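You operate a simulated robot arm through the tools that you are given. There is no shell and no other tool.

The job below is to be done with a simulated robot arm. You get a single attempt, and the scene is never put back.

Task
Refill the tissue box with the pack marked BALM and shut its lid.
Fine: slide the box back against the book rack.
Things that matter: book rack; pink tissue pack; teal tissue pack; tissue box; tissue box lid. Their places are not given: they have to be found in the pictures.

Only the result counts: the job must be done as asked and must still hold three seconds after the hand-in. Knocking over, shifting, dropping, spilling or breaking anything else fails it. A push-on lid holds only when it is set on centred and level and pressed home; a screw cap is set on level and turned clockwise until tight.

Robot
A 7-joint arm with a two-finger gripper, fixed in place. Base frame: the origin is on the floor under the middle of its stand, x ahead of it, y to its left, z up; the work surface is at about z = 0.8. Units: m, degrees, N and s.
With the tool pointing down near the work surface it reaches from about 0.34 to 0.72 m from the base axis. Its first joint turns from -66.0 to 66.0 degrees. Payload 2.45 kg.
Tool frame: the origin (TCP) lies between the finger pads and is the grasp point; the fingertips stand 0.026 m ahead of it; z points along the fingers, y is the line along which they close. The gripper opens to 0.096 m; its body begins 0.069 m behind the TCP.
Orientation is that of the tool frame in the base frame, as [roll, pitch, yaw] about the fixed x, y, z axes, in that order (R = Rz(yaw) Ry(pitch) Rx(roll)). With the fingers straight down and closing along the base's y, the tool's x points along the base's -x, its y along +y and its z along -z.

Tools
- The arm moves only by the tool jog_arm. Its argument "deltas" is a list of rows, each a list of 6 numbers: the shift along the tool's x, y, z in m, then the turn, a rotation vector about the tool's x, y, z in degrees. In form: [[tx, ty, tz, rx, ry, rz], ...]. A call has 1 to 20 rows; each row is the pose to reach, as a shift and turn from the pose commanded when the call began, along the tool's axes at that moment. "jaw" is the opening, from 0 (shut) to 1 (fully open), set as the call begins (left out, the last holds). Each row takes 0.2 s and may step no farther than 0.05 m and 8.6 degrees from the row before; otherwise, or with a gripper value out of range, the whole call is refused. A pose out of reach is approached as far as the arm can. The call stops where the force on the tool passes 60 N (or 10 N more than at its start, if that is more) or the arm is blocked; 0.2 s more then pass. The fingers move at their own pace (about 0.05 m/s each) and stop on an object; they squeeze with about 31 N. The grip force told is the motor's: it shows also when the fingers shut on nothing. Time passes only in rows, and 0.2 s behind the last, so rows that repeat a pose let the fingers close. It gives the time, the measured TCP pose, the force on the tool (base axes), the opening and the grip force at its end, in the units of the frame above (readings bear some noise), with the torque about the TCP (base axes, N m) and any sound that the robot's microphone picked up.
- Cameras (640 x 400 px; columns grow to the right, rows downward): "scene" is fixed at [0.1534, -0.382, 1.4198]; the picture's right is [0.88, -0.48, 0.00], its down [-0.30, -0.54, -0.79] and it looks along [0.38, 0.69, -0.61] (base axes); focal length 346 px, centre (320, 200). "wrist" rides on the gripper at [0.082, 0.003, -0.098] in the tool frame; the picture's right is [-0.04, 1.00, 0.00], its down [-0.73, -0.03, -0.68] and it looks along [-0.68, -0.03, 0.73] (tool axes); focal length 256 px, centre (320, 200).
- capture(camera): a new picture of that camera. The clock stands still meanwhile.
- probe_pixels(camera, pixels): for up to 12 pixels [column, row] of the newest picture of that camera ("zoom" is the newest enlarged one), the place [x, y, z] in the base frame of the surface seen there, good to about 0.002 m. The clock stands still meanwhile.
- zoom(camera, box): a new picture of the part [left, top, right, bottom] of that camera's present view, enlarged. The clock stands still meanwhile.
- finish_job(): hands the job in; it is judged then, once.

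Open the gripper and draw the arm clear of the work before you hand the job in, unless the task says otherwise.

The tools are called as a command line: name --pt "numbers of a row" for each row, then --argument value for the rest, lists and objects as JSON in quotes. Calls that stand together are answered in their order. jog_arm: Moves the arm, as the interface text tells. Its arguments: {"type":"object","properties":{"deltas":{"type":"array","items":{"type":"array","items":{"type":"number"}}},"jaw":{"type":"number"}},"required":["deltas"]} The other tools are called the same way: capture (camera) takes a picture; probe_pixels (camera, pixels) gives the place of the surface under pixels of a picture; zoom (camera, box) takes an enlarged picture of a part of a camera's view; finish_job () hands the job in.

At the start:

```text
time: 0.0
ee_pos: [0.4527, -0.025, 1.0691]
orientation: [-180.0, 0.0, -180.0]
contact_force: [0.2, -0.1, 0.1]
ft_torque: [-0.01, -0.03, 0.0]
opening: 0.0962
finger_force: 0.0
```

scene: 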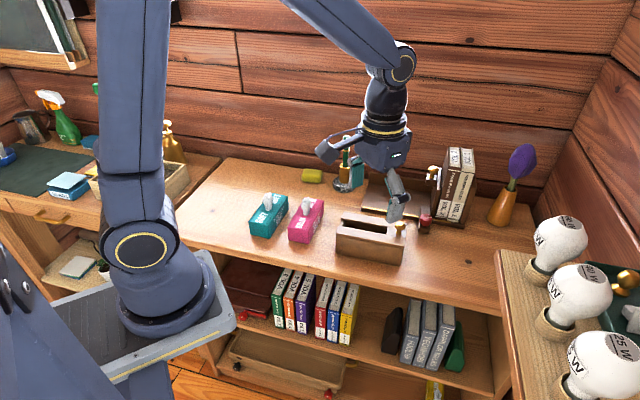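
wrist: 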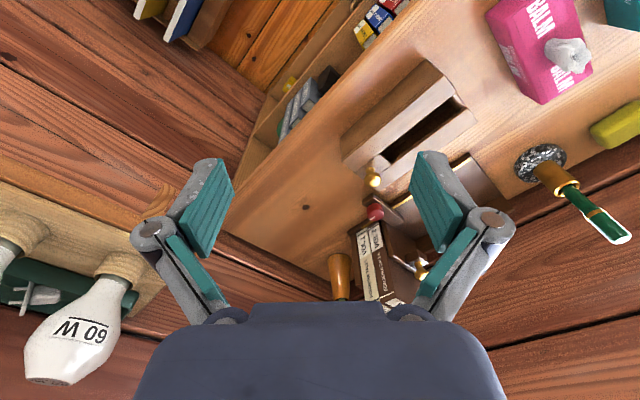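

The pink pack near (305,220) in the scene seems marked BALM; the box is near (370,240). I zoom in to see the details of the box, its lid and the rack.

zoom --camera "scene" --box '[230, 140, 550, 340]'

zoom --camera "scene" --box '[320, 170, 480, 270]'

zoom --camera "wrist" --box '[320, 0, 640, 200]'

```text
2.00 times, centred on (390, 240) of scene
```

zoom: 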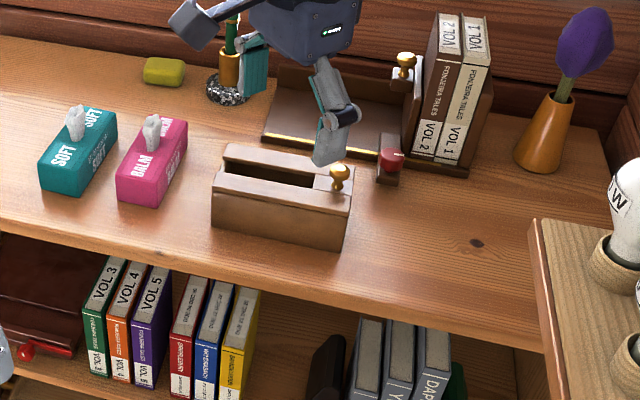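

```text
4.00 times, centred on (400, 220) of scene
```

zoom: 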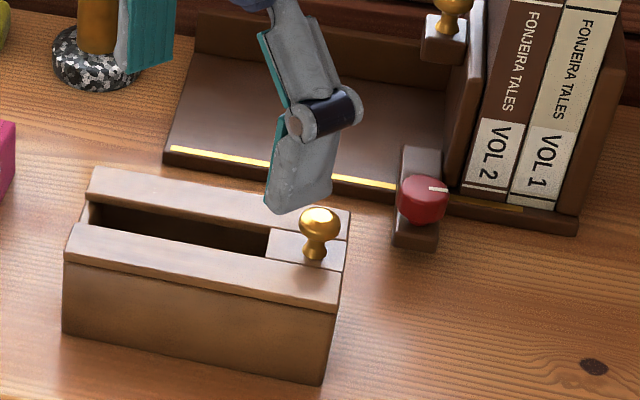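

```text
2.00 times, centred on (480, 100) of wrist
```

zoom: 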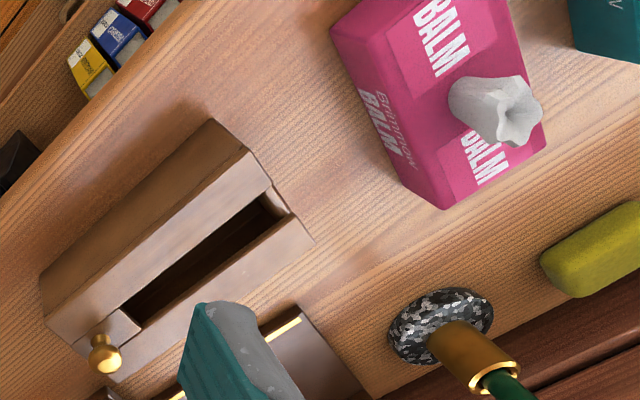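

The box has a slot with a small knobbed piece at its right end; I probe positions on the box, packs, rack and knobs to get geometry.

probe_pixels --camera "scene" --pixels '[[343, 213], [407, 223], [337, 228], [404, 248], [336, 252], [400, 265], [365, 227], [396, 231], [400, 226], [400, 240], [430, 230], [500, 260]]'

probe_pixels --camera "scene" --pixels '[[300, 200], [323, 202], [289, 227], [310, 232], [290, 240], [308, 243], [305, 205], [267, 195], [288, 198], [250, 222], [271, 228], [270, 237]]'

probe_pixels --camera "scene" --pixels '[[363, 208], [418, 217], [370, 190], [425, 219], [420, 228], [440, 222], [463, 226], [432, 170], [428, 182], [345, 188], [311, 175], [414, 208]]'

```text
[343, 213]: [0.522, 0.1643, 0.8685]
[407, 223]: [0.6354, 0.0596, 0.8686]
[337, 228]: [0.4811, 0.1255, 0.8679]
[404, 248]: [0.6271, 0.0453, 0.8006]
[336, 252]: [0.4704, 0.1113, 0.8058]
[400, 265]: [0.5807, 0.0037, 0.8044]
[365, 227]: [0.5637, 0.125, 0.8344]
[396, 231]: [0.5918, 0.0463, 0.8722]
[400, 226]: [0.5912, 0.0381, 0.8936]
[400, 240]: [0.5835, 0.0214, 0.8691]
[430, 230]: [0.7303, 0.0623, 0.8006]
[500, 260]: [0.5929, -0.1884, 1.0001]
```

```text
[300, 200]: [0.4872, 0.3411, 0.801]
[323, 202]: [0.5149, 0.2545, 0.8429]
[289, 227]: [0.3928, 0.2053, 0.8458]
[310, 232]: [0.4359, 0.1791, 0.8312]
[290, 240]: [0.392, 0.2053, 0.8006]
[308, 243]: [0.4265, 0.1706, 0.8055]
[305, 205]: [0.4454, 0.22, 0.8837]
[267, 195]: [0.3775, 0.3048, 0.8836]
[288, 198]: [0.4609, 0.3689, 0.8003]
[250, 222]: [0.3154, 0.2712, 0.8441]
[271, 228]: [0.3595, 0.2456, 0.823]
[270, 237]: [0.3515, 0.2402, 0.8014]
```

```text
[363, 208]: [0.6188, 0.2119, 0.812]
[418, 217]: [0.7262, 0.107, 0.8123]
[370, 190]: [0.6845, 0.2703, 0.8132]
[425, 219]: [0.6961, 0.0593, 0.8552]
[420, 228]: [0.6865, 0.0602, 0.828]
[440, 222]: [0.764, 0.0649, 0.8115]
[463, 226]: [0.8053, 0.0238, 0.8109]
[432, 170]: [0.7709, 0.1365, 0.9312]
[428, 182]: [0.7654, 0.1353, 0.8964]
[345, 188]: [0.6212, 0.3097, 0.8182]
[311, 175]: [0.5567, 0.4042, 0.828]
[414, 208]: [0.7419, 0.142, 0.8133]
```

Box is a ~0.154×0.06 m wooden box at about (0.53,0.08), turned ~-45°. The mechanism of its top is not clear, so I move the wrist camera to get a closer look at it.

jog_arm --pt "0.015 0.04 0.0 0 0 0" --pt "0.03 0.08 0.02 0 0 0" --pt "0.04 0.1 0.05 0 0 0"

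capture --camera "wrist"

capture --camera "scene"

```text
time: 0.8
ee_pos: [0.4137, 0.0742, 1.0199]
orientation: [180.0, 0.0, 180.0]
contact_force: [0.4, 0.0, -0.2]
ft_torque: [-0.01, -0.03, -0.02]
opening: 0.096
finger_force: 0.1
```

```text
taken
```

wrist: 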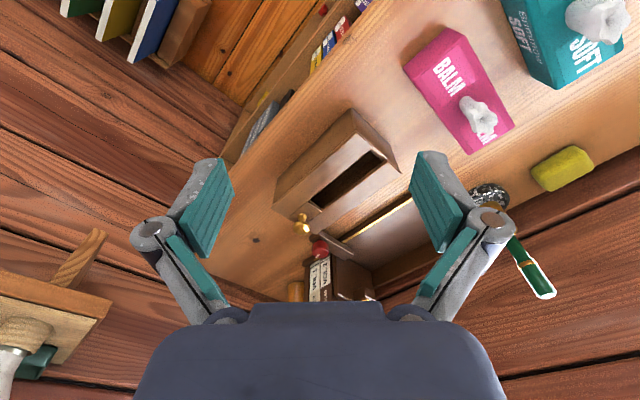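

```text
taken
```

scene: 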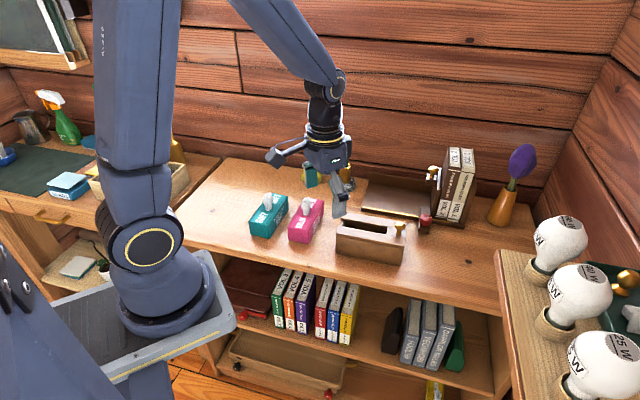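

The box is now unobstructed in both views: scene around (370,240), wrist around (335,170). I zoom in on both, and on the rack.

zoom --camera "wrist" --box '[250, 90, 426, 200]'

zoom --camera "scene" --box '[325, 205, 421, 265]'

zoom --camera "scene" --box '[350, 140, 494, 230]'

```text
3.64 times, centred on (338, 145) of wrist
```

zoom: 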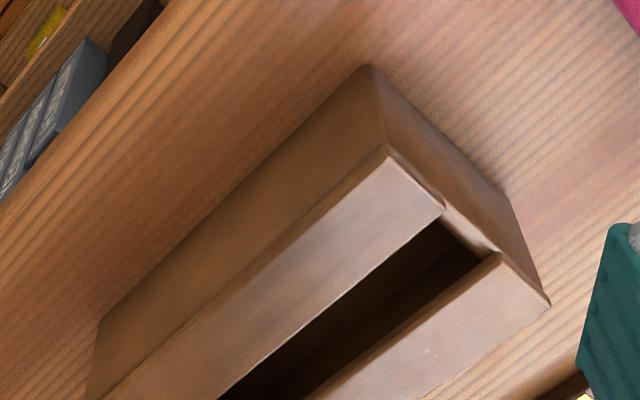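

```text
6.67 times, centred on (373, 235) of scene
```

zoom: 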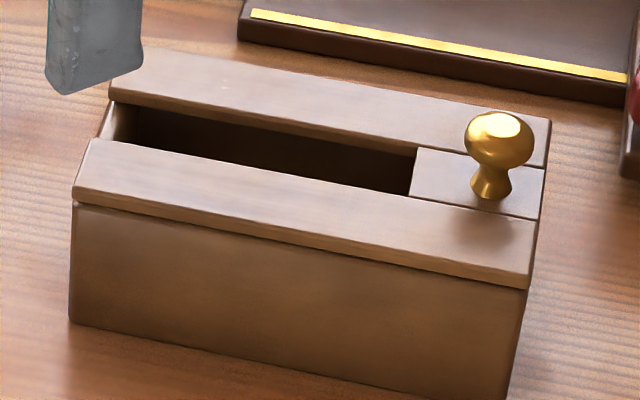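

```text
4.44 times, centred on (422, 185) of scene
```

zoom: 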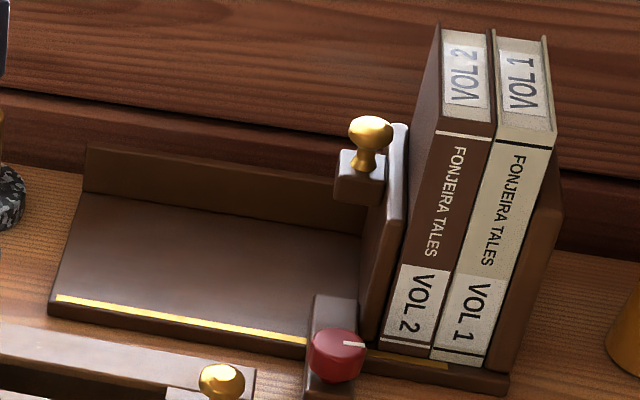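

The lid looks like a U-shaped slotted plate (slot open at left end) with the brass knob on its right end. I probe more corners from the wrist view for sizes.

capture --camera "wrist"

probe_pixels --camera "wrist" --pixels '[[406, 69], [441, 29], [462, 36], [512, 126], [471, 152], [430, 98], [357, 133], [371, 148], [386, 160], [399, 171], [278, 208], [300, 225]]'

probe_pixels --camera "wrist" --pixels '[[352, 108], [398, 150], [303, 232], [301, 222], [318, 210], [330, 200], [345, 180], [375, 160], [380, 155], [340, 150], [310, 180], [322, 247]]'

zoom --camera "wrist" --box '[392, 10, 552, 110]'

zoom --camera "wrist" --box '[260, 170, 420, 270]'

```text
taken
```

wrist: 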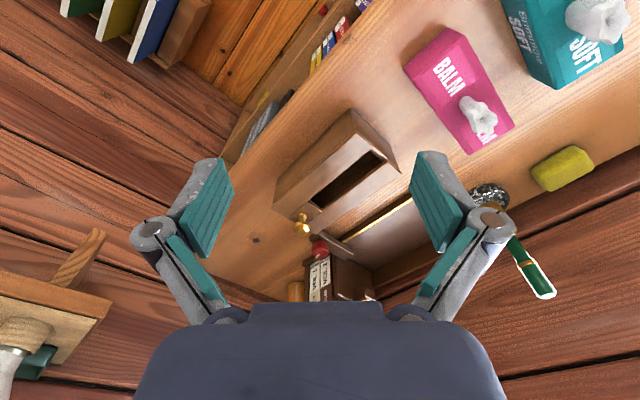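

```text
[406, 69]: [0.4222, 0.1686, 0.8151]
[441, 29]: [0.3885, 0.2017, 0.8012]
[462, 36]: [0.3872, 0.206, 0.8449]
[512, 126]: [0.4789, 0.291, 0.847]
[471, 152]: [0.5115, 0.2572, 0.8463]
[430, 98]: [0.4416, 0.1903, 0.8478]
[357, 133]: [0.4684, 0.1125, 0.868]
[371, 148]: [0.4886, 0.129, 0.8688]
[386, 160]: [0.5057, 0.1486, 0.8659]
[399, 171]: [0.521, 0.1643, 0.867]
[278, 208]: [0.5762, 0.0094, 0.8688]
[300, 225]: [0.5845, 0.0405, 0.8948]
```

```text
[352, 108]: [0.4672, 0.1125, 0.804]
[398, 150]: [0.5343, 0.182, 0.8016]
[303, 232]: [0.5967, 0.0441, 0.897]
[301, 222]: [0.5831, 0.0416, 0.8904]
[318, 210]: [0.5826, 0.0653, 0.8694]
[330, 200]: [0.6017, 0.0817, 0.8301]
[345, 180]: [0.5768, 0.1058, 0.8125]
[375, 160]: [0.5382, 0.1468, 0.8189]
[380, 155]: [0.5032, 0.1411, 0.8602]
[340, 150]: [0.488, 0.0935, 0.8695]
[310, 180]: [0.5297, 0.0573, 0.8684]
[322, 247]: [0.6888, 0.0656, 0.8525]
```

```text
4.00 times, centred on (472, 60) of wrist
```

zoom: 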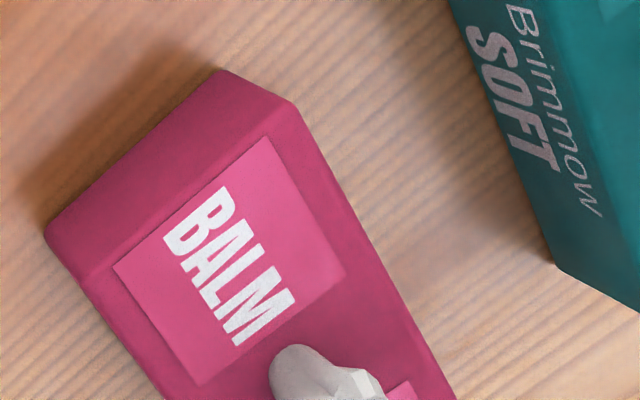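

```text
4.00 times, centred on (340, 220) of wrist
```

zoom: 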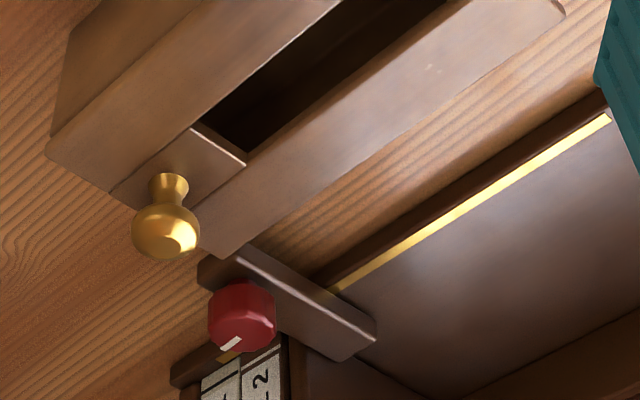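

Measured: pack ≈0.125×0.047×0.046 m, box ≈0.155×0.074×0.068 m with rim at z≈0.860 under an 8 mm lid plate. I swing the wrist around to look at the box's right/front side to learn how the lid moves.

jog_arm --pt "-0.015 -0.005 0.0 0 0 -8" --pt "-0.03 -0.01 0.005 0 0 -16" --pt "-0.045 -0.015 0.01 0 0 -24" --pt "-0.06 -0.02 0.015 0 0 -32" --pt "-0.075 -0.025 0.02 0 0 -40" --pt "-0.09 -0.03 0.025 0 0 -48" --pt "-0.105 -0.035 0.03 0 0 -56" --pt "-0.12 -0.04 0.035 0 0 -64" --pt "-0.135 -0.045 0.04 0 0 -72" --pt "-0.15 -0.05 0.045 0 0 -80" --pt "-0.155 -0.055 0.05 0 0 -88"

capture --camera "wrist"

capture --camera "scene"

```text
time: 3.2
ee_pos: [0.569, 0.0193, 0.9699]
orientation: [180.0, 0.0, -92.0]
contact_force: [-0.2, -0.4, 0.7]
ft_torque: [0.01, 0.04, 0.02]
opening: 0.0962
finger_force: 0.1
```

```text
taken
```

wrist: 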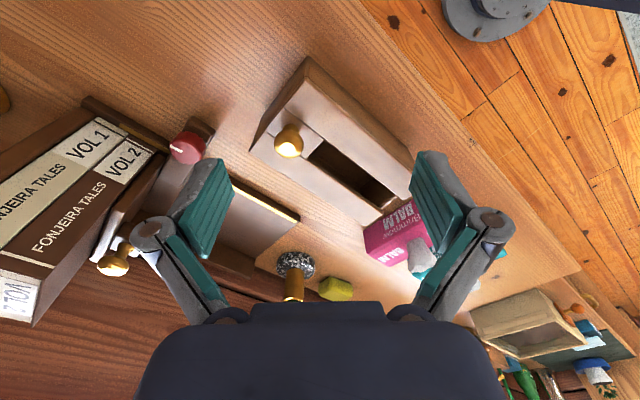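

```text
taken
```

scene: 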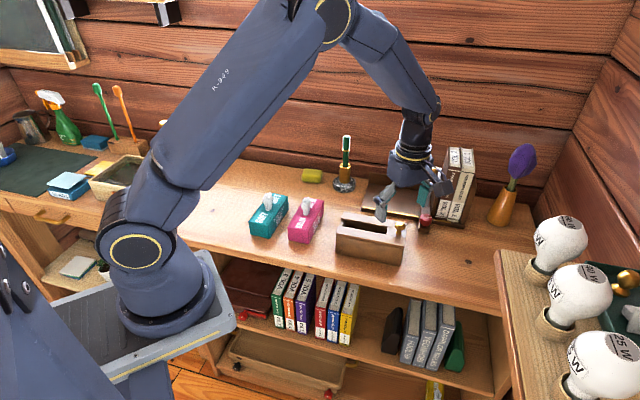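

The box's right end is now visible at about (290,110) in the wrist view. I zoom in there.

zoom --camera "wrist" --box '[240, 50, 400, 150]'

zoom --camera "wrist" --box '[250, 110, 426, 220]'

zoom --camera "wrist" --box '[80, 90, 320, 240]'

```text
4.00 times, centred on (320, 100) of wrist
```

zoom: 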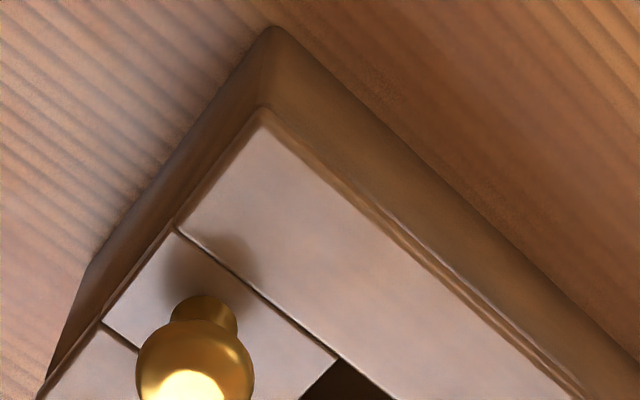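

```text
3.64 times, centred on (338, 165) of wrist
```

zoom: 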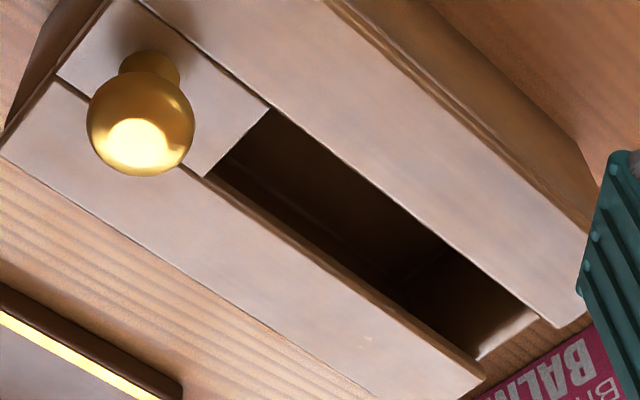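

```text
2.67 times, centred on (200, 165) of wrist
```

zoom: 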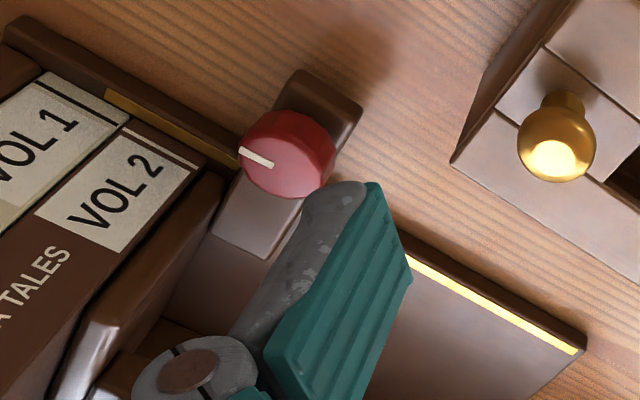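

The lid is a U-plate with bridge and knob at the right end. I probe the knob, the bridge and lock-block positions before gripping the knob.

capture --camera "wrist"

probe_pixels --camera "wrist" --pixels '[[288, 148], [280, 140], [298, 140], [289, 130], [289, 126], [305, 82], [252, 148], [283, 107], [265, 131], [325, 139], [306, 158], [270, 128]]'

probe_pixels --camera "wrist" --pixels '[[192, 117], [214, 130], [190, 135], [187, 150], [175, 180], [300, 218], [240, 187], [84, 99], [117, 265], [398, 205], [385, 160], [360, 175]]'

```text
taken
```

wrist: 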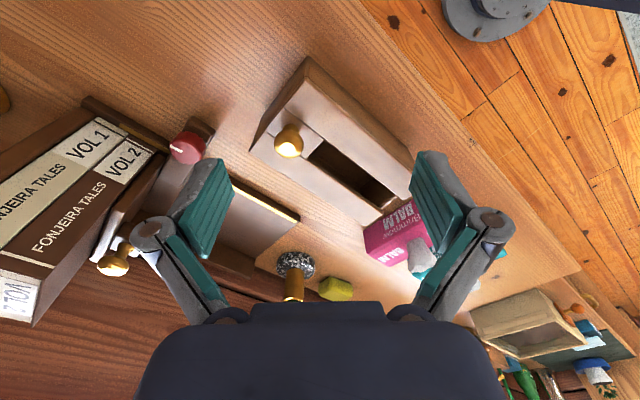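

```text
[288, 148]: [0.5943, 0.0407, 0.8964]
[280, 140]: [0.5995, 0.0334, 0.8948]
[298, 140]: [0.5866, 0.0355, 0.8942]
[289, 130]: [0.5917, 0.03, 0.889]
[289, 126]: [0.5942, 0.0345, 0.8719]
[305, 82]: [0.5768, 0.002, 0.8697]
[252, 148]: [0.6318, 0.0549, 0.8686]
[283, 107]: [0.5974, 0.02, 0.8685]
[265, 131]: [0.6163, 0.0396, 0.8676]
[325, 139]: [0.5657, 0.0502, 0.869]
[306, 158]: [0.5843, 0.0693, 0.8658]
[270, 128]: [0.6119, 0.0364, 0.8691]
```

```text
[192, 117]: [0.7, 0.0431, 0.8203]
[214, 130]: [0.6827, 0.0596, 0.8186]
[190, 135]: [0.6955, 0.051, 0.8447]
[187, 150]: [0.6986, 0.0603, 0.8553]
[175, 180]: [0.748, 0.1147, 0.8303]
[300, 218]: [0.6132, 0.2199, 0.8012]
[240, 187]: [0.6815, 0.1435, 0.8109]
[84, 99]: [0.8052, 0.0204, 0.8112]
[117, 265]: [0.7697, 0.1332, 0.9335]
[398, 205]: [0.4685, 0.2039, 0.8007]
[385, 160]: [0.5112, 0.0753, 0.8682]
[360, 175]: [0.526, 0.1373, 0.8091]
```

Box spans u∈[0.252,0.408], v∈[0.410,0.486] (u = right along box, v = toward rack, 45° frame); knob centre ≈(0.593,0.0415), top z≈0.897. I turn to yaw 225 (fingers closing along the box's length) above the knob and check the view.

jog_arm --pt "-0.005 -0.005 0 0 0 7.5" --pt "-0.01 -0.01 0 0 0 15" --pt "-0.015 -0.015 0 0 0 22.5" --pt "-0.02 -0.02 0 0 0 30" --pt "-0.023 -0.0232 0 0 0 37.5" --pt "-0.023 -0.0232 0.02 0 0 43" --pt "-0.023 -0.0232 0.03 0 0 43"

capture --camera "wrist"

capture --camera "scene"

```text
time: 4.8
ee_pos: [0.5921, 0.0418, 0.9392]
orientation: [180.0, 0.0, -135.0]
contact_force: [-1.1, -0.4, 0.2]
ft_torque: [0.01, 0.01, 0.01]
opening: 0.0961
finger_force: 0.2
```

```text
taken
```

wrist: 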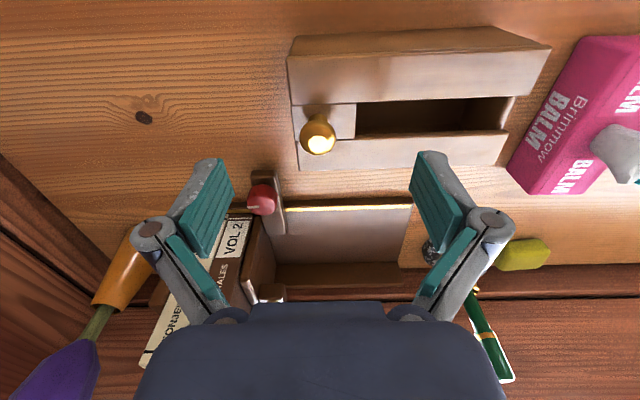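

```text
taken
```

scene: 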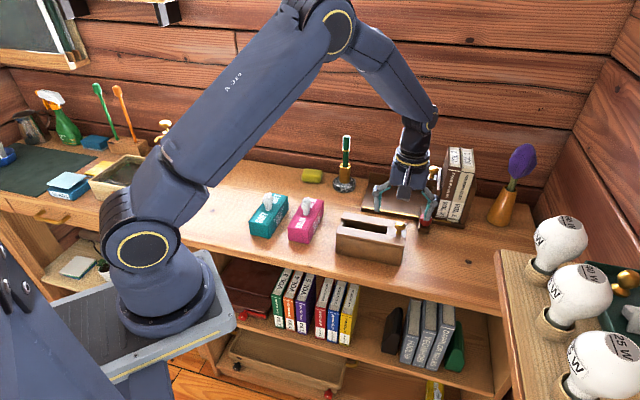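

The knob sits at column 318, centred between the fingers. I descend to z≈0.899 and then close on the knob.

jog_arm --pt "0 0 0.015 0 0 0" --pt "0 0 0.03 0 0 0" --pt "0 0 0.04 0 0 0"

jog_arm --pt "0 0 0 0 0 0" --pt "0 0 0 0 0 0" --pt "0 0 0 0 0 0" --pt "0 0 0 0 0 0" --pt "0 0 0 0 0 0" --pt "0 0 0 0 0 0" --jaw 0

capture --camera "wrist"

zoom --camera "scene" --box '[320, 165, 480, 265]'

```text
time: 5.6
ee_pos: [0.5918, 0.0433, 0.8992]
orientation: [-180.0, 0.0, -135.0]
contact_force: [0.1, -0.2, -0.2]
ft_torque: [-0.02, -0.02, 0.0]
opening: 0.0959
finger_force: 0.1
```

```text
time: 7.0
ee_pos: [0.5928, 0.0406, 0.8987]
orientation: [-180.0, -0.1, -135.0]
contact_force: [2.9, -4.8, 0.3]
ft_torque: [0.0, -0.04, -0.01]
opening: 0.0215
finger_force: 31.1
```

```text
taken
```

wrist: 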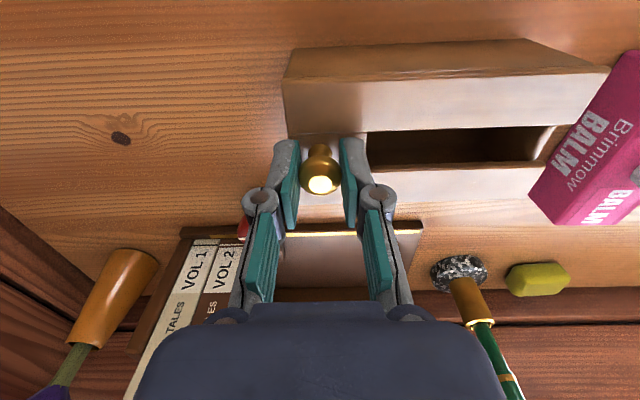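

```text
4.00 times, centred on (400, 215) of scene
```

zoom: 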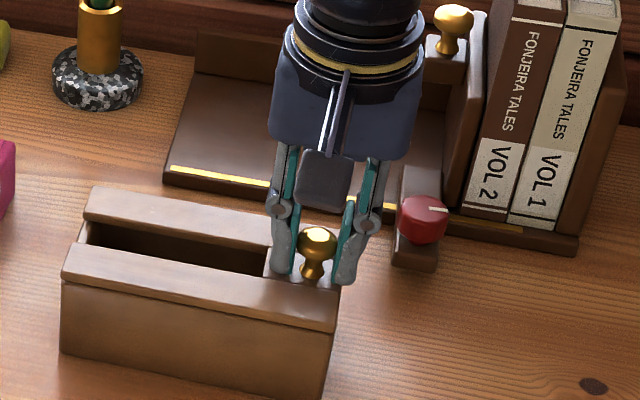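

The knob is gripped (opening 0.0215, 31 N). I test the lid with a small 4 mm lift to see whether it comes off upward.

jog_arm --pt "0 0 -0.002 0 0 0" --pt "0 0 -0.004 0 0 0" --pt "0 0 -0.004 0 0 0"

zoom --camera "scene" --box '[320, 205, 432, 275]'

```text
time: 7.8
ee_pos: [0.5916, 0.0414, 0.904]
orientation: [-180.0, 0.1, -135.0]
contact_force: [-1.1, -0.2, -5.6]
ft_torque: [-0.05, 0.0, 0.04]
opening: 0.0218
finger_force: 30.4
```

```text
5.71 times, centred on (376, 240) of scene
```

zoom: 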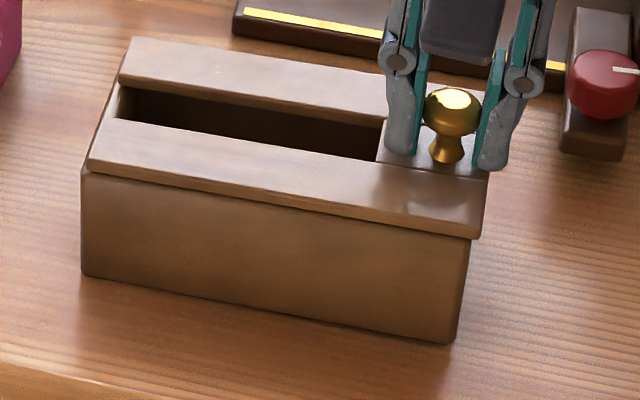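

The lid looks slightly shifted right relative to the box, and the lift force is 5.6 N. I probe the heights of lid and box to see which lifted.

probe_pixels --camera "zoom" --pixels '[[130, 55], [105, 145], [200, 165], [300, 185], [400, 205], [470, 220], [440, 330], [100, 265], [82, 180], [465, 250], [270, 300], [300, 270]]'

capture --camera "wrist"

zoom --camera "wrist" --box '[260, 20, 640, 258]'

```text
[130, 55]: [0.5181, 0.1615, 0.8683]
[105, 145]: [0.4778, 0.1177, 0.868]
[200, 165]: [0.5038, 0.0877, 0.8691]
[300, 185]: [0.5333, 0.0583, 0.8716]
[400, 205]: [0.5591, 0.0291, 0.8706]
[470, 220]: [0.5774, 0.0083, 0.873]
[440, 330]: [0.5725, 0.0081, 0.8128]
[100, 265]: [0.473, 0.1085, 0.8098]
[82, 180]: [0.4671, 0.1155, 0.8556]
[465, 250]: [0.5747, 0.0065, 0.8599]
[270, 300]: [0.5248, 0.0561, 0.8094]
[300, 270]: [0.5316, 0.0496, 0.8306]
```

```text
taken
```

wrist: 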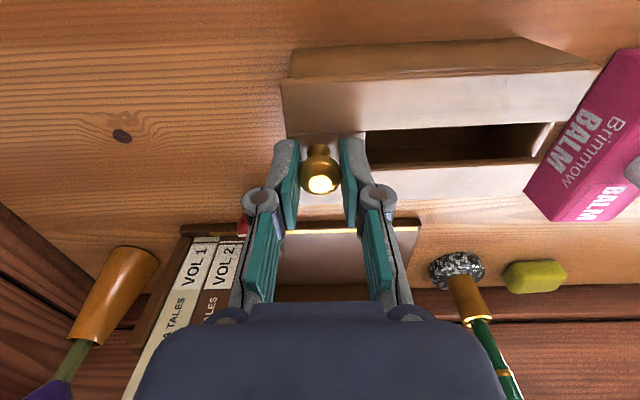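

```text
1.68 times, centred on (450, 139) of wrist
```

zoom: 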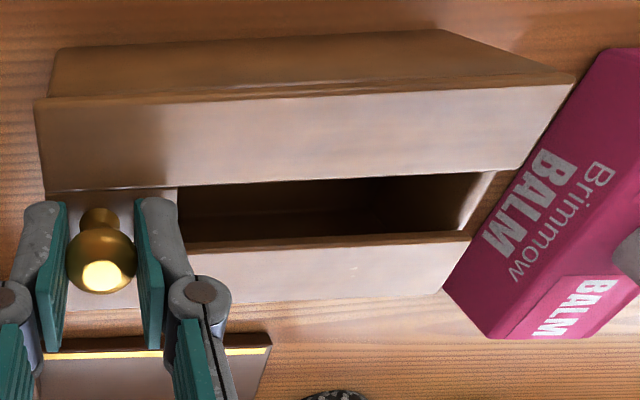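

Heights suggest the lid tilts: 0.868 left, 0.873 right. I zoom closely on the right front corner and left end to see whether a gap opened between lid and box.

zoom --camera "scene" --box '[375, 225, 415, 270]'

zoom --camera "scene" --box '[325, 205, 365, 260]'

```text
8.89 times, centred on (395, 248) of scene
```

zoom: 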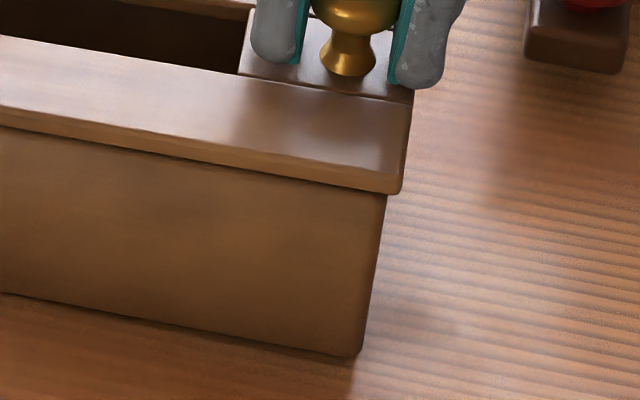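

```text
7.27 times, centred on (345, 232) of scene
```

zoom: 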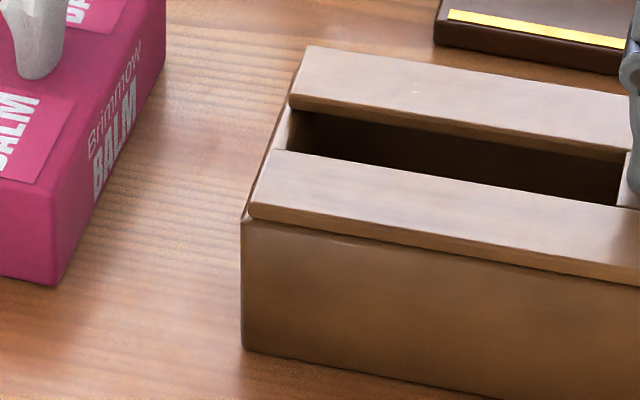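

The lid has slid a few mm to the right on the box (overhang at its right end), so it is a sliding lid along the box's length. I lower back and pull it 2 cm toward +u (tool -y).

jog_arm --pt "0 0 0.002 0 0 0" --pt "0 0 0.004 0 0 0" --pt "0 -0.005 0.004 0 0 0" --pt "0 -0.01 0.004 0 0 0" --pt "0 -0.015 0.004 0 0 0" --pt "0 -0.02 0.004 0 0 0"

zoom --camera "scene" --box '[320, 195, 448, 275]'

```text
time: 9.2
ee_pos: [0.606, 0.027, 0.8985]
orientation: [-180.0, 0.0, -135.0]
contact_force: [-0.1, 0.9, 1.6]
ft_torque: [0.02, 0.03, -0.02]
opening: 0.0221
finger_force: 31.0
```

```text
5.00 times, centred on (384, 235) of scene
```

zoom: 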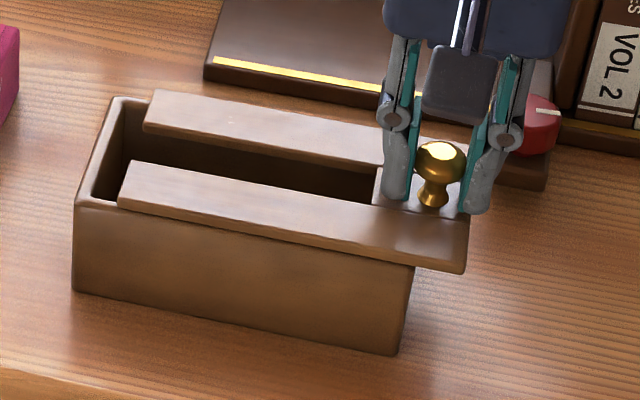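

The lid slides with almost no force and the box stays put. Before pulling further I check the bulb shelf and bulbs at right for clearance.

capture --camera "scene"

probe_pixels --camera "scene" --pixels '[[500, 253], [530, 250], [520, 300], [545, 240], [560, 222], [575, 285], [540, 262], [424, 215], [424, 225], [419, 226], [414, 240], [456, 230]]'

```text
taken
```

scene: 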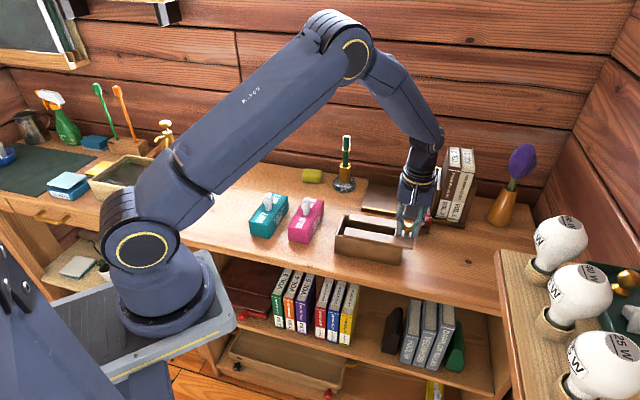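

```text
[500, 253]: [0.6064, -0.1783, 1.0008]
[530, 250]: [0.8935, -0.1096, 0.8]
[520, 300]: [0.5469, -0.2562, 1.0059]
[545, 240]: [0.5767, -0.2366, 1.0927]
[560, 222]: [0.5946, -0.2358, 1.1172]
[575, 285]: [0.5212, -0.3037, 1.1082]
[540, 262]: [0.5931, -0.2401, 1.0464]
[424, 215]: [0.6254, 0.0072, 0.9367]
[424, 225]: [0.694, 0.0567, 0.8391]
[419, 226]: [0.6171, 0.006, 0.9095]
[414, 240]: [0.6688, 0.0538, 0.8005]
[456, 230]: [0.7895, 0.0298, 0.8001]
```

Shelf corner is at about u=0.555, v=0.303, z=1.0, which stays clear of the hand (v≈0.45). I continue pulling the lid open by another 4 cm.

jog_arm --pt "0 -0.01 0 0 0 0" --pt "0 -0.02 0 0 0 0" --pt "0 -0.03 0 0 0 0" --pt "0 -0.04 0 0 0 0"

zoom --camera "scene" --box '[320, 195, 464, 285]'

capture --camera "wrist"

```text
time: 10.2
ee_pos: [0.6353, -0.001, 0.8997]
orientation: [-179.9, 0.1, -135.0]
contact_force: [-1.2, -1.4, 11.0]
ft_torque: [-0.15, 0.13, -0.03]
opening: 0.0218
finger_force: 31.0
```

```text
4.44 times, centred on (392, 240) of scene
```

zoom: 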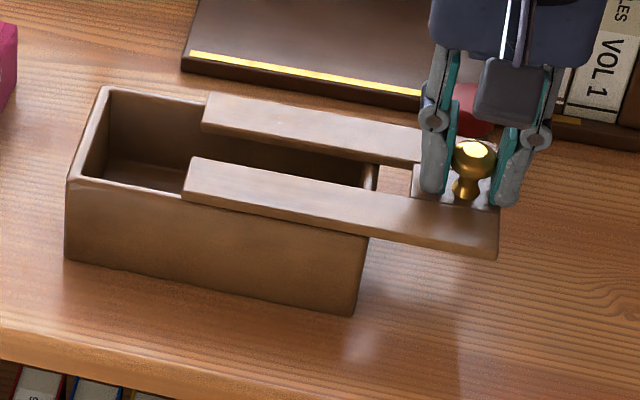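

```text
taken
```

wrist: 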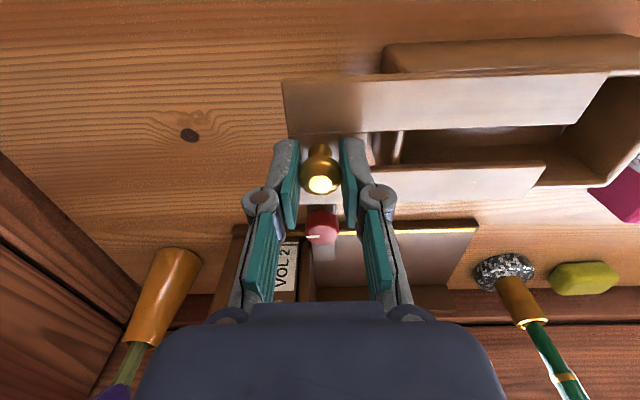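

The lid keeps sliding, though the tool is now pressing down ~11 N. I raise the hand 1 mm to relieve that and pull a further 3 cm.

jog_arm --pt "0 0 -0.001 0 0 0" --pt "0 -0.01 -0.001 0 0 0" --pt "0 -0.02 -0.001 0 0 0" --pt "0 -0.03 -0.001 0 0 0"

zoom --camera "scene" --box '[320, 195, 464, 285]'

```text
time: 11.2
ee_pos: [0.6551, -0.0224, 0.8987]
orientation: [179.9, 0.0, -135.1]
contact_force: [0.3, 0.9, -3.4]
ft_torque: [0.03, -0.09, -0.07]
opening: 0.0219
finger_force: 30.6
```

```text
4.44 times, centred on (392, 240) of scene
```

zoom: 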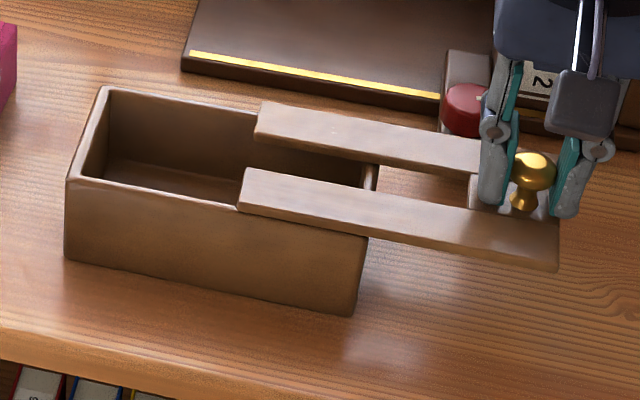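

Lid is now ~9 cm open and the box hasn't moved. I pull another 3 cm.

jog_arm --pt "0 -0.01 0 0 0 0" --pt "0 -0.02 0 0 0 0" --pt "0 -0.03 0 0 0 0"

zoom --camera "scene" --box '[320, 195, 480, 295]'

capture --camera "wrist"

```text
time: 12.0
ee_pos: [0.6764, -0.0433, 0.9005]
orientation: [180.0, -0.1, -134.9]
contact_force: [0.1, -0.4, -3.5]
ft_torque: [-0.14, 0.2, 0.0]
opening: 0.022
finger_force: 30.9
```

```text
4.00 times, centred on (400, 245) of scene
```

zoom: 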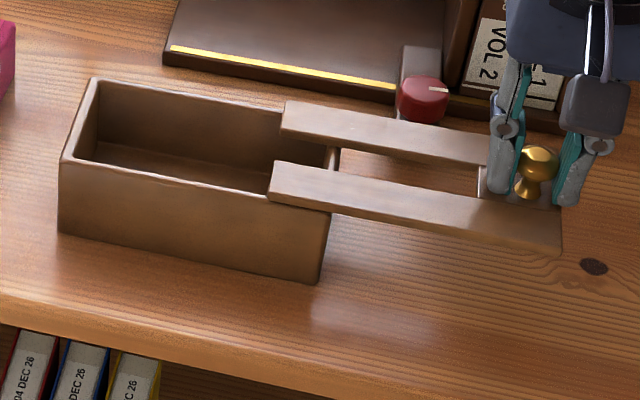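

```text
taken
```

wrist: 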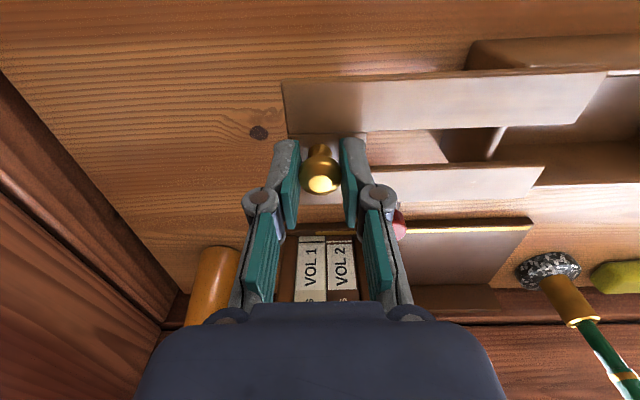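

The lid is ~12 cm out and the tool bears about 3.5 N. To tell if the lid is captive or loose, I raise the hand 4 mm and look at the lid's left end.

jog_arm --pt "0 0 -0.002 0 0 0" --pt "0 0 -0.004 0 0 0" --pt "0 0 -0.004 0 0 0"

zoom --camera "scene" --box '[330, 205, 474, 275]'

zoom --camera "scene" --box '[380, 215, 420, 270]'

```text
time: 12.8
ee_pos: [0.6773, -0.0425, 0.9038]
orientation: [180.0, 0.1, -135.0]
contact_force: [-1.0, 0.0, -2.8]
ft_torque: [-0.02, 0.01, 0.0]
opening: 0.0219
finger_force: 31.4
```

```text
4.44 times, centred on (402, 240) of scene
```

zoom: 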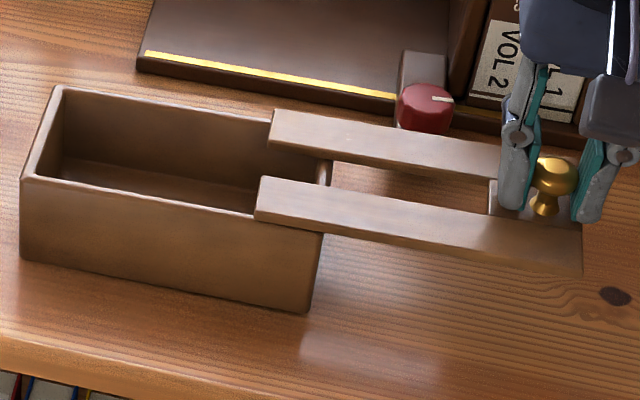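

```text
7.27 times, centred on (400, 242) of scene
```

zoom: 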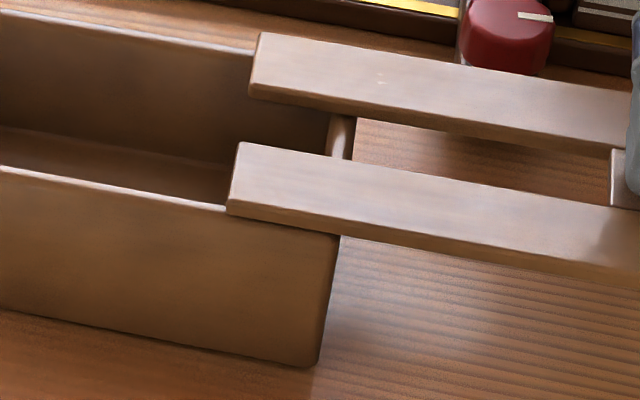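

Force is only 2.8 N, so the lid may be loose. I probe the lid heights along its length against the box rim.

probe_pixels --camera "zoom" --pixels '[[260, 45], [250, 75], [245, 155], [240, 190], [400, 190], [560, 215], [400, 70], [560, 95], [215, 200], [100, 180], [100, 28], [340, 130]]'

```text
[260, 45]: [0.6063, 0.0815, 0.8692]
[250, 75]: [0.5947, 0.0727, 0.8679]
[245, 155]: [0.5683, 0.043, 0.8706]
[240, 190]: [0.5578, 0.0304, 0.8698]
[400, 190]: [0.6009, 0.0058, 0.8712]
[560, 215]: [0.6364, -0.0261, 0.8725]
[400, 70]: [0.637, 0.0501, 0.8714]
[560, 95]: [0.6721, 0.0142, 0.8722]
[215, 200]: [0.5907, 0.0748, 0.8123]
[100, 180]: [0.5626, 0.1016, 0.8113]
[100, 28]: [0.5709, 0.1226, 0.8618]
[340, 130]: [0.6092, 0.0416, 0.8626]
```

The lid's left end still rests on the rim (0.869) while the knob end rose, so the lid seems loose. I lift another 12 mm to confirm it comes free.

jog_arm --pt "0 0 -0.004 0 0 0" --pt "0 0 -0.008 0 0 0" --pt "0 0 -0.012 0 0 0" --pt "0 0 -0.012 0 0 0"

zoom --camera "scene" --box '[330, 195, 474, 285]'

capture --camera "wrist"

```text
time: 13.8
ee_pos: [0.6763, -0.0426, 0.9162]
orientation: [-179.9, 0.0, -135.0]
contact_force: [0.7, -0.6, -3.0]
ft_torque: [-0.04, 0.15, 0.0]
opening: 0.0218
finger_force: 30.6
```

```text
4.44 times, centred on (402, 240) of scene
```

zoom: 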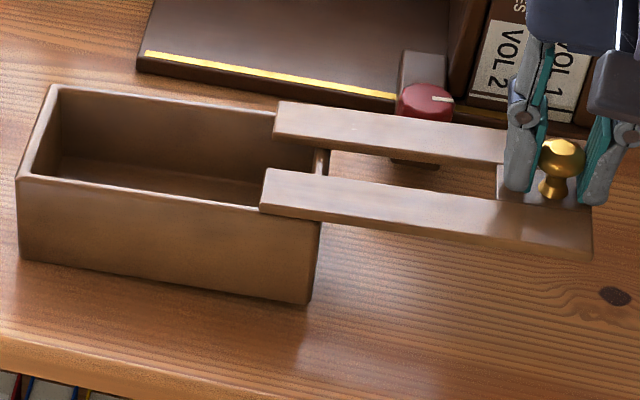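

```text
taken
```

wrist: 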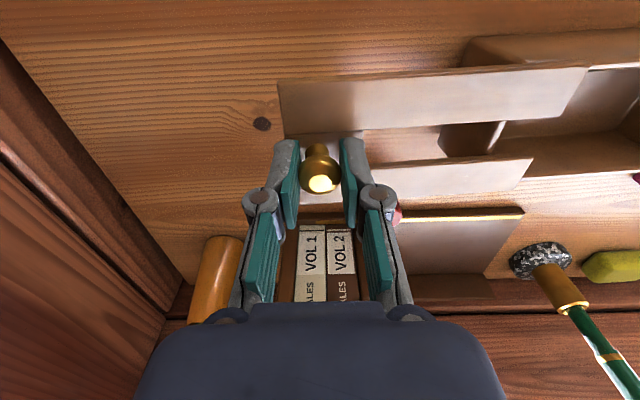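

The box's lower right corner appears to have risen slightly ((308,313)→(305,305) in the zoom), hinting the lid is captive. I probe to verify.

zoom --camera "scene" --box '[330, 195, 474, 285]'

probe_pixels --camera "zoom" --pixels '[[300, 295], [303, 302], [250, 290], [30, 250], [30, 178], [200, 205], [275, 180], [400, 210], [560, 235], [60, 88], [318, 160], [312, 230]]'

zoom --camera "scene" --box '[380, 215, 420, 270]'

```text
4.44 times, centred on (402, 240) of scene
```

zoom: 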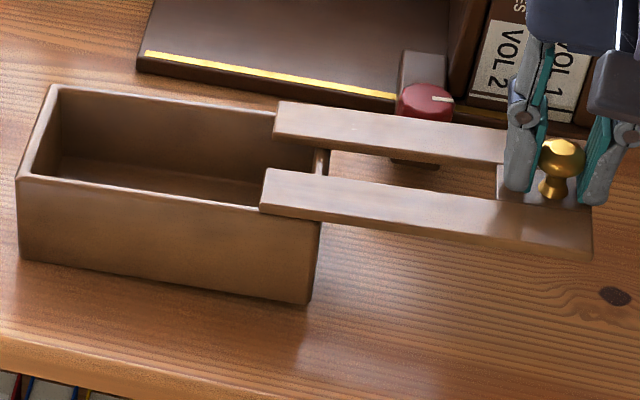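

```text
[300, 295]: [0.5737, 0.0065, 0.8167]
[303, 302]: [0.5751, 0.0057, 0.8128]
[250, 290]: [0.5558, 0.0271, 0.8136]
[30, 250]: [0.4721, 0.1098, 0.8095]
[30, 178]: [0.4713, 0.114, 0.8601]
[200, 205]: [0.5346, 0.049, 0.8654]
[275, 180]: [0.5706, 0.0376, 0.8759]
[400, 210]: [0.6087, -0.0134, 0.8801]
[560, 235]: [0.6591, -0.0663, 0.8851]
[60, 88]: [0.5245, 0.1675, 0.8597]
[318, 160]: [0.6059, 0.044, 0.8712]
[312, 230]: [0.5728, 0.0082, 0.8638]
```

```text
7.27 times, centred on (400, 242) of scene
```

zoom: 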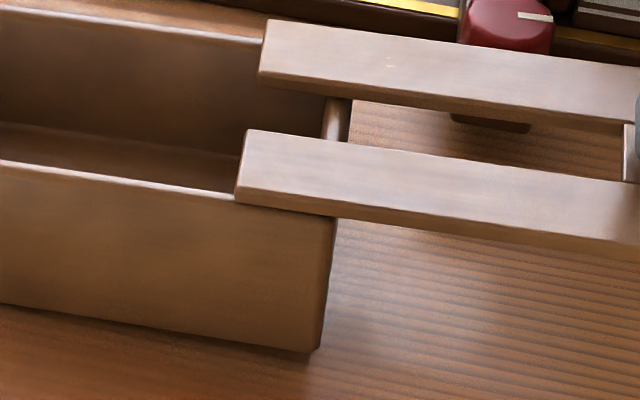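

The box rim's right end rose to 0.871, so the lid is captive on a slide and I'm tilting the box. I lower it gently back down flat.

jog_arm --pt "0 0 0.004 0 0 0" --pt "0 0 0.008 0 0 0" --pt "0 0 0.012 0 0 0" --pt "0 0 0.015 0 0 0" --pt "0 0 0.0165 0 0 0" --pt "0 0 0.0165 0 0 0"

zoom --camera "scene" --box '[330, 195, 474, 285]'

probe_pixels --camera "zoom" --pixels '[[275, 185], [400, 215], [560, 245], [60, 88], [322, 172], [30, 178], [300, 300], [200, 205]]'

```text
time: 15.2
ee_pos: [0.6762, -0.0439, 0.8989]
orientation: [180.0, 0.0, -135.0]
contact_force: [-0.7, 0.8, -4.0]
ft_torque: [0.09, -0.09, -0.03]
opening: 0.0218
finger_force: 30.9
```

```text
4.44 times, centred on (402, 240) of scene
```

zoom: 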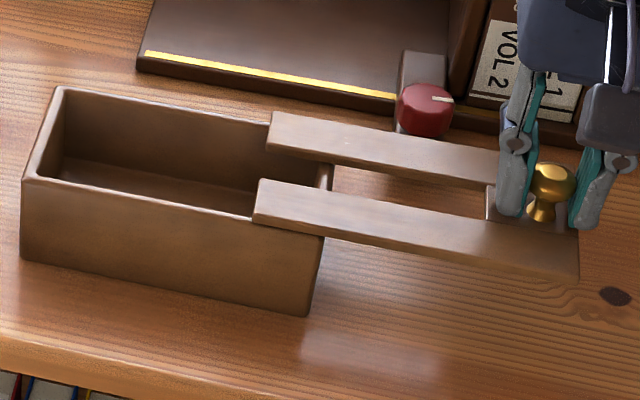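

```text
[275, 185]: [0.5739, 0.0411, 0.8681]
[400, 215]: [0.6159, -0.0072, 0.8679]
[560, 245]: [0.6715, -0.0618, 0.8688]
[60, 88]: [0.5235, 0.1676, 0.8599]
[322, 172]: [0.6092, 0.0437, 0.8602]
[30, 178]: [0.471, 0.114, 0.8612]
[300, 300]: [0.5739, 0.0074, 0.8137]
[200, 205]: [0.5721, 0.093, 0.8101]
```

The box is flat again (lid 0.868 throughout). I pull the lid another 2 cm to fully clear the opening, watching the force for an end stop.

jog_arm --pt "0 -0.005 0 0 0 0" --pt "0 -0.01 0 0 0 0" --pt "0 -0.015 0 0 0 0" --pt "0 -0.02 0 0 0 0"

zoom --camera "scene" --box '[330, 195, 474, 285]'

```text
time: 16.2
ee_pos: [0.6912, -0.0575, 0.9004]
orientation: [-179.9, 0.0, -135.1]
contact_force: [-0.5, 0.7, -3.3]
ft_torque: [-0.1, 0.09, 0.0]
opening: 0.0221
finger_force: 31.0
```

```text
4.44 times, centred on (402, 240) of scene
```

zoom: 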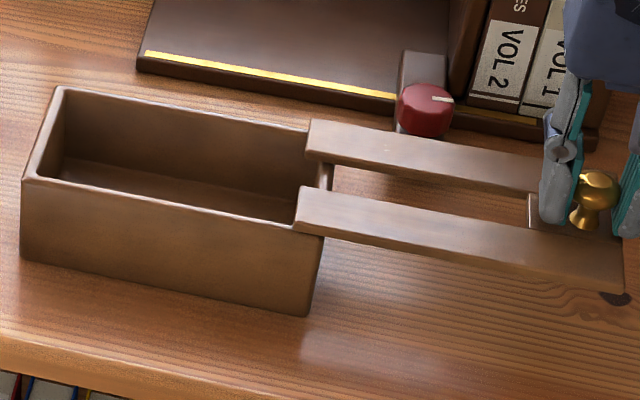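

Still free and the box unmoved. I pull 8 mm more so that the opening exceeds the pack length comfortably.

jog_arm --pt "0 -0.004 0 0 0 0" --pt "0 -0.008 0 0 0 0" --pt "0 -0.008 0 0 0 0"

capture --camera "scene"

zoom --camera "scene" --box '[330, 195, 474, 285]'

probe_pixels --camera "zoom" --pixels '[[310, 125], [300, 215], [22, 180], [58, 88], [300, 305], [325, 175], [70, 110], [75, 165], [190, 190], [290, 200], [620, 265], [45, 182]]'

```text
time: 17.0
ee_pos: [0.6979, -0.0616, 0.9003]
orientation: [-180.0, 0.0, -135.0]
contact_force: [0.5, 0.5, -2.0]
ft_torque: [-0.08, 0.05, 0.04]
opening: 0.0219
finger_force: 30.4
```

```text
taken
```

scene: 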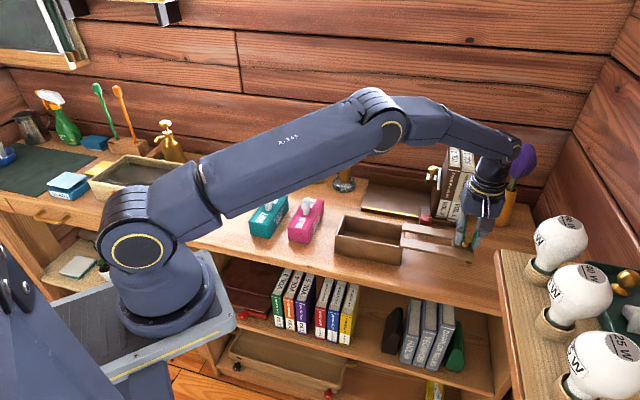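

```text
4.44 times, centred on (402, 240) of scene
```

zoom: 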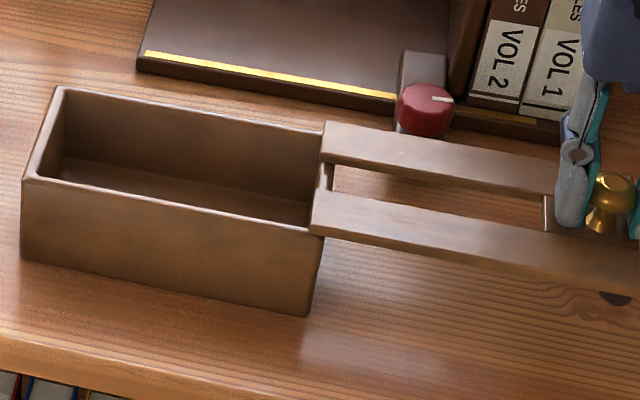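

```text
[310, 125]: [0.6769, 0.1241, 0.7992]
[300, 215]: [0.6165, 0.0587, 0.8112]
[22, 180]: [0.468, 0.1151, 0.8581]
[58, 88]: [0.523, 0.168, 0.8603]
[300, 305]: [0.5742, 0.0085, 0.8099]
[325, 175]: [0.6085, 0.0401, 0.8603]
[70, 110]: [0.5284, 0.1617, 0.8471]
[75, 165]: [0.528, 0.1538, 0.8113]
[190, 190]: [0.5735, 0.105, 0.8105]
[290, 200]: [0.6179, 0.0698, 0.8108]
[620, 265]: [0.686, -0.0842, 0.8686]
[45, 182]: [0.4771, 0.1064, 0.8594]
```

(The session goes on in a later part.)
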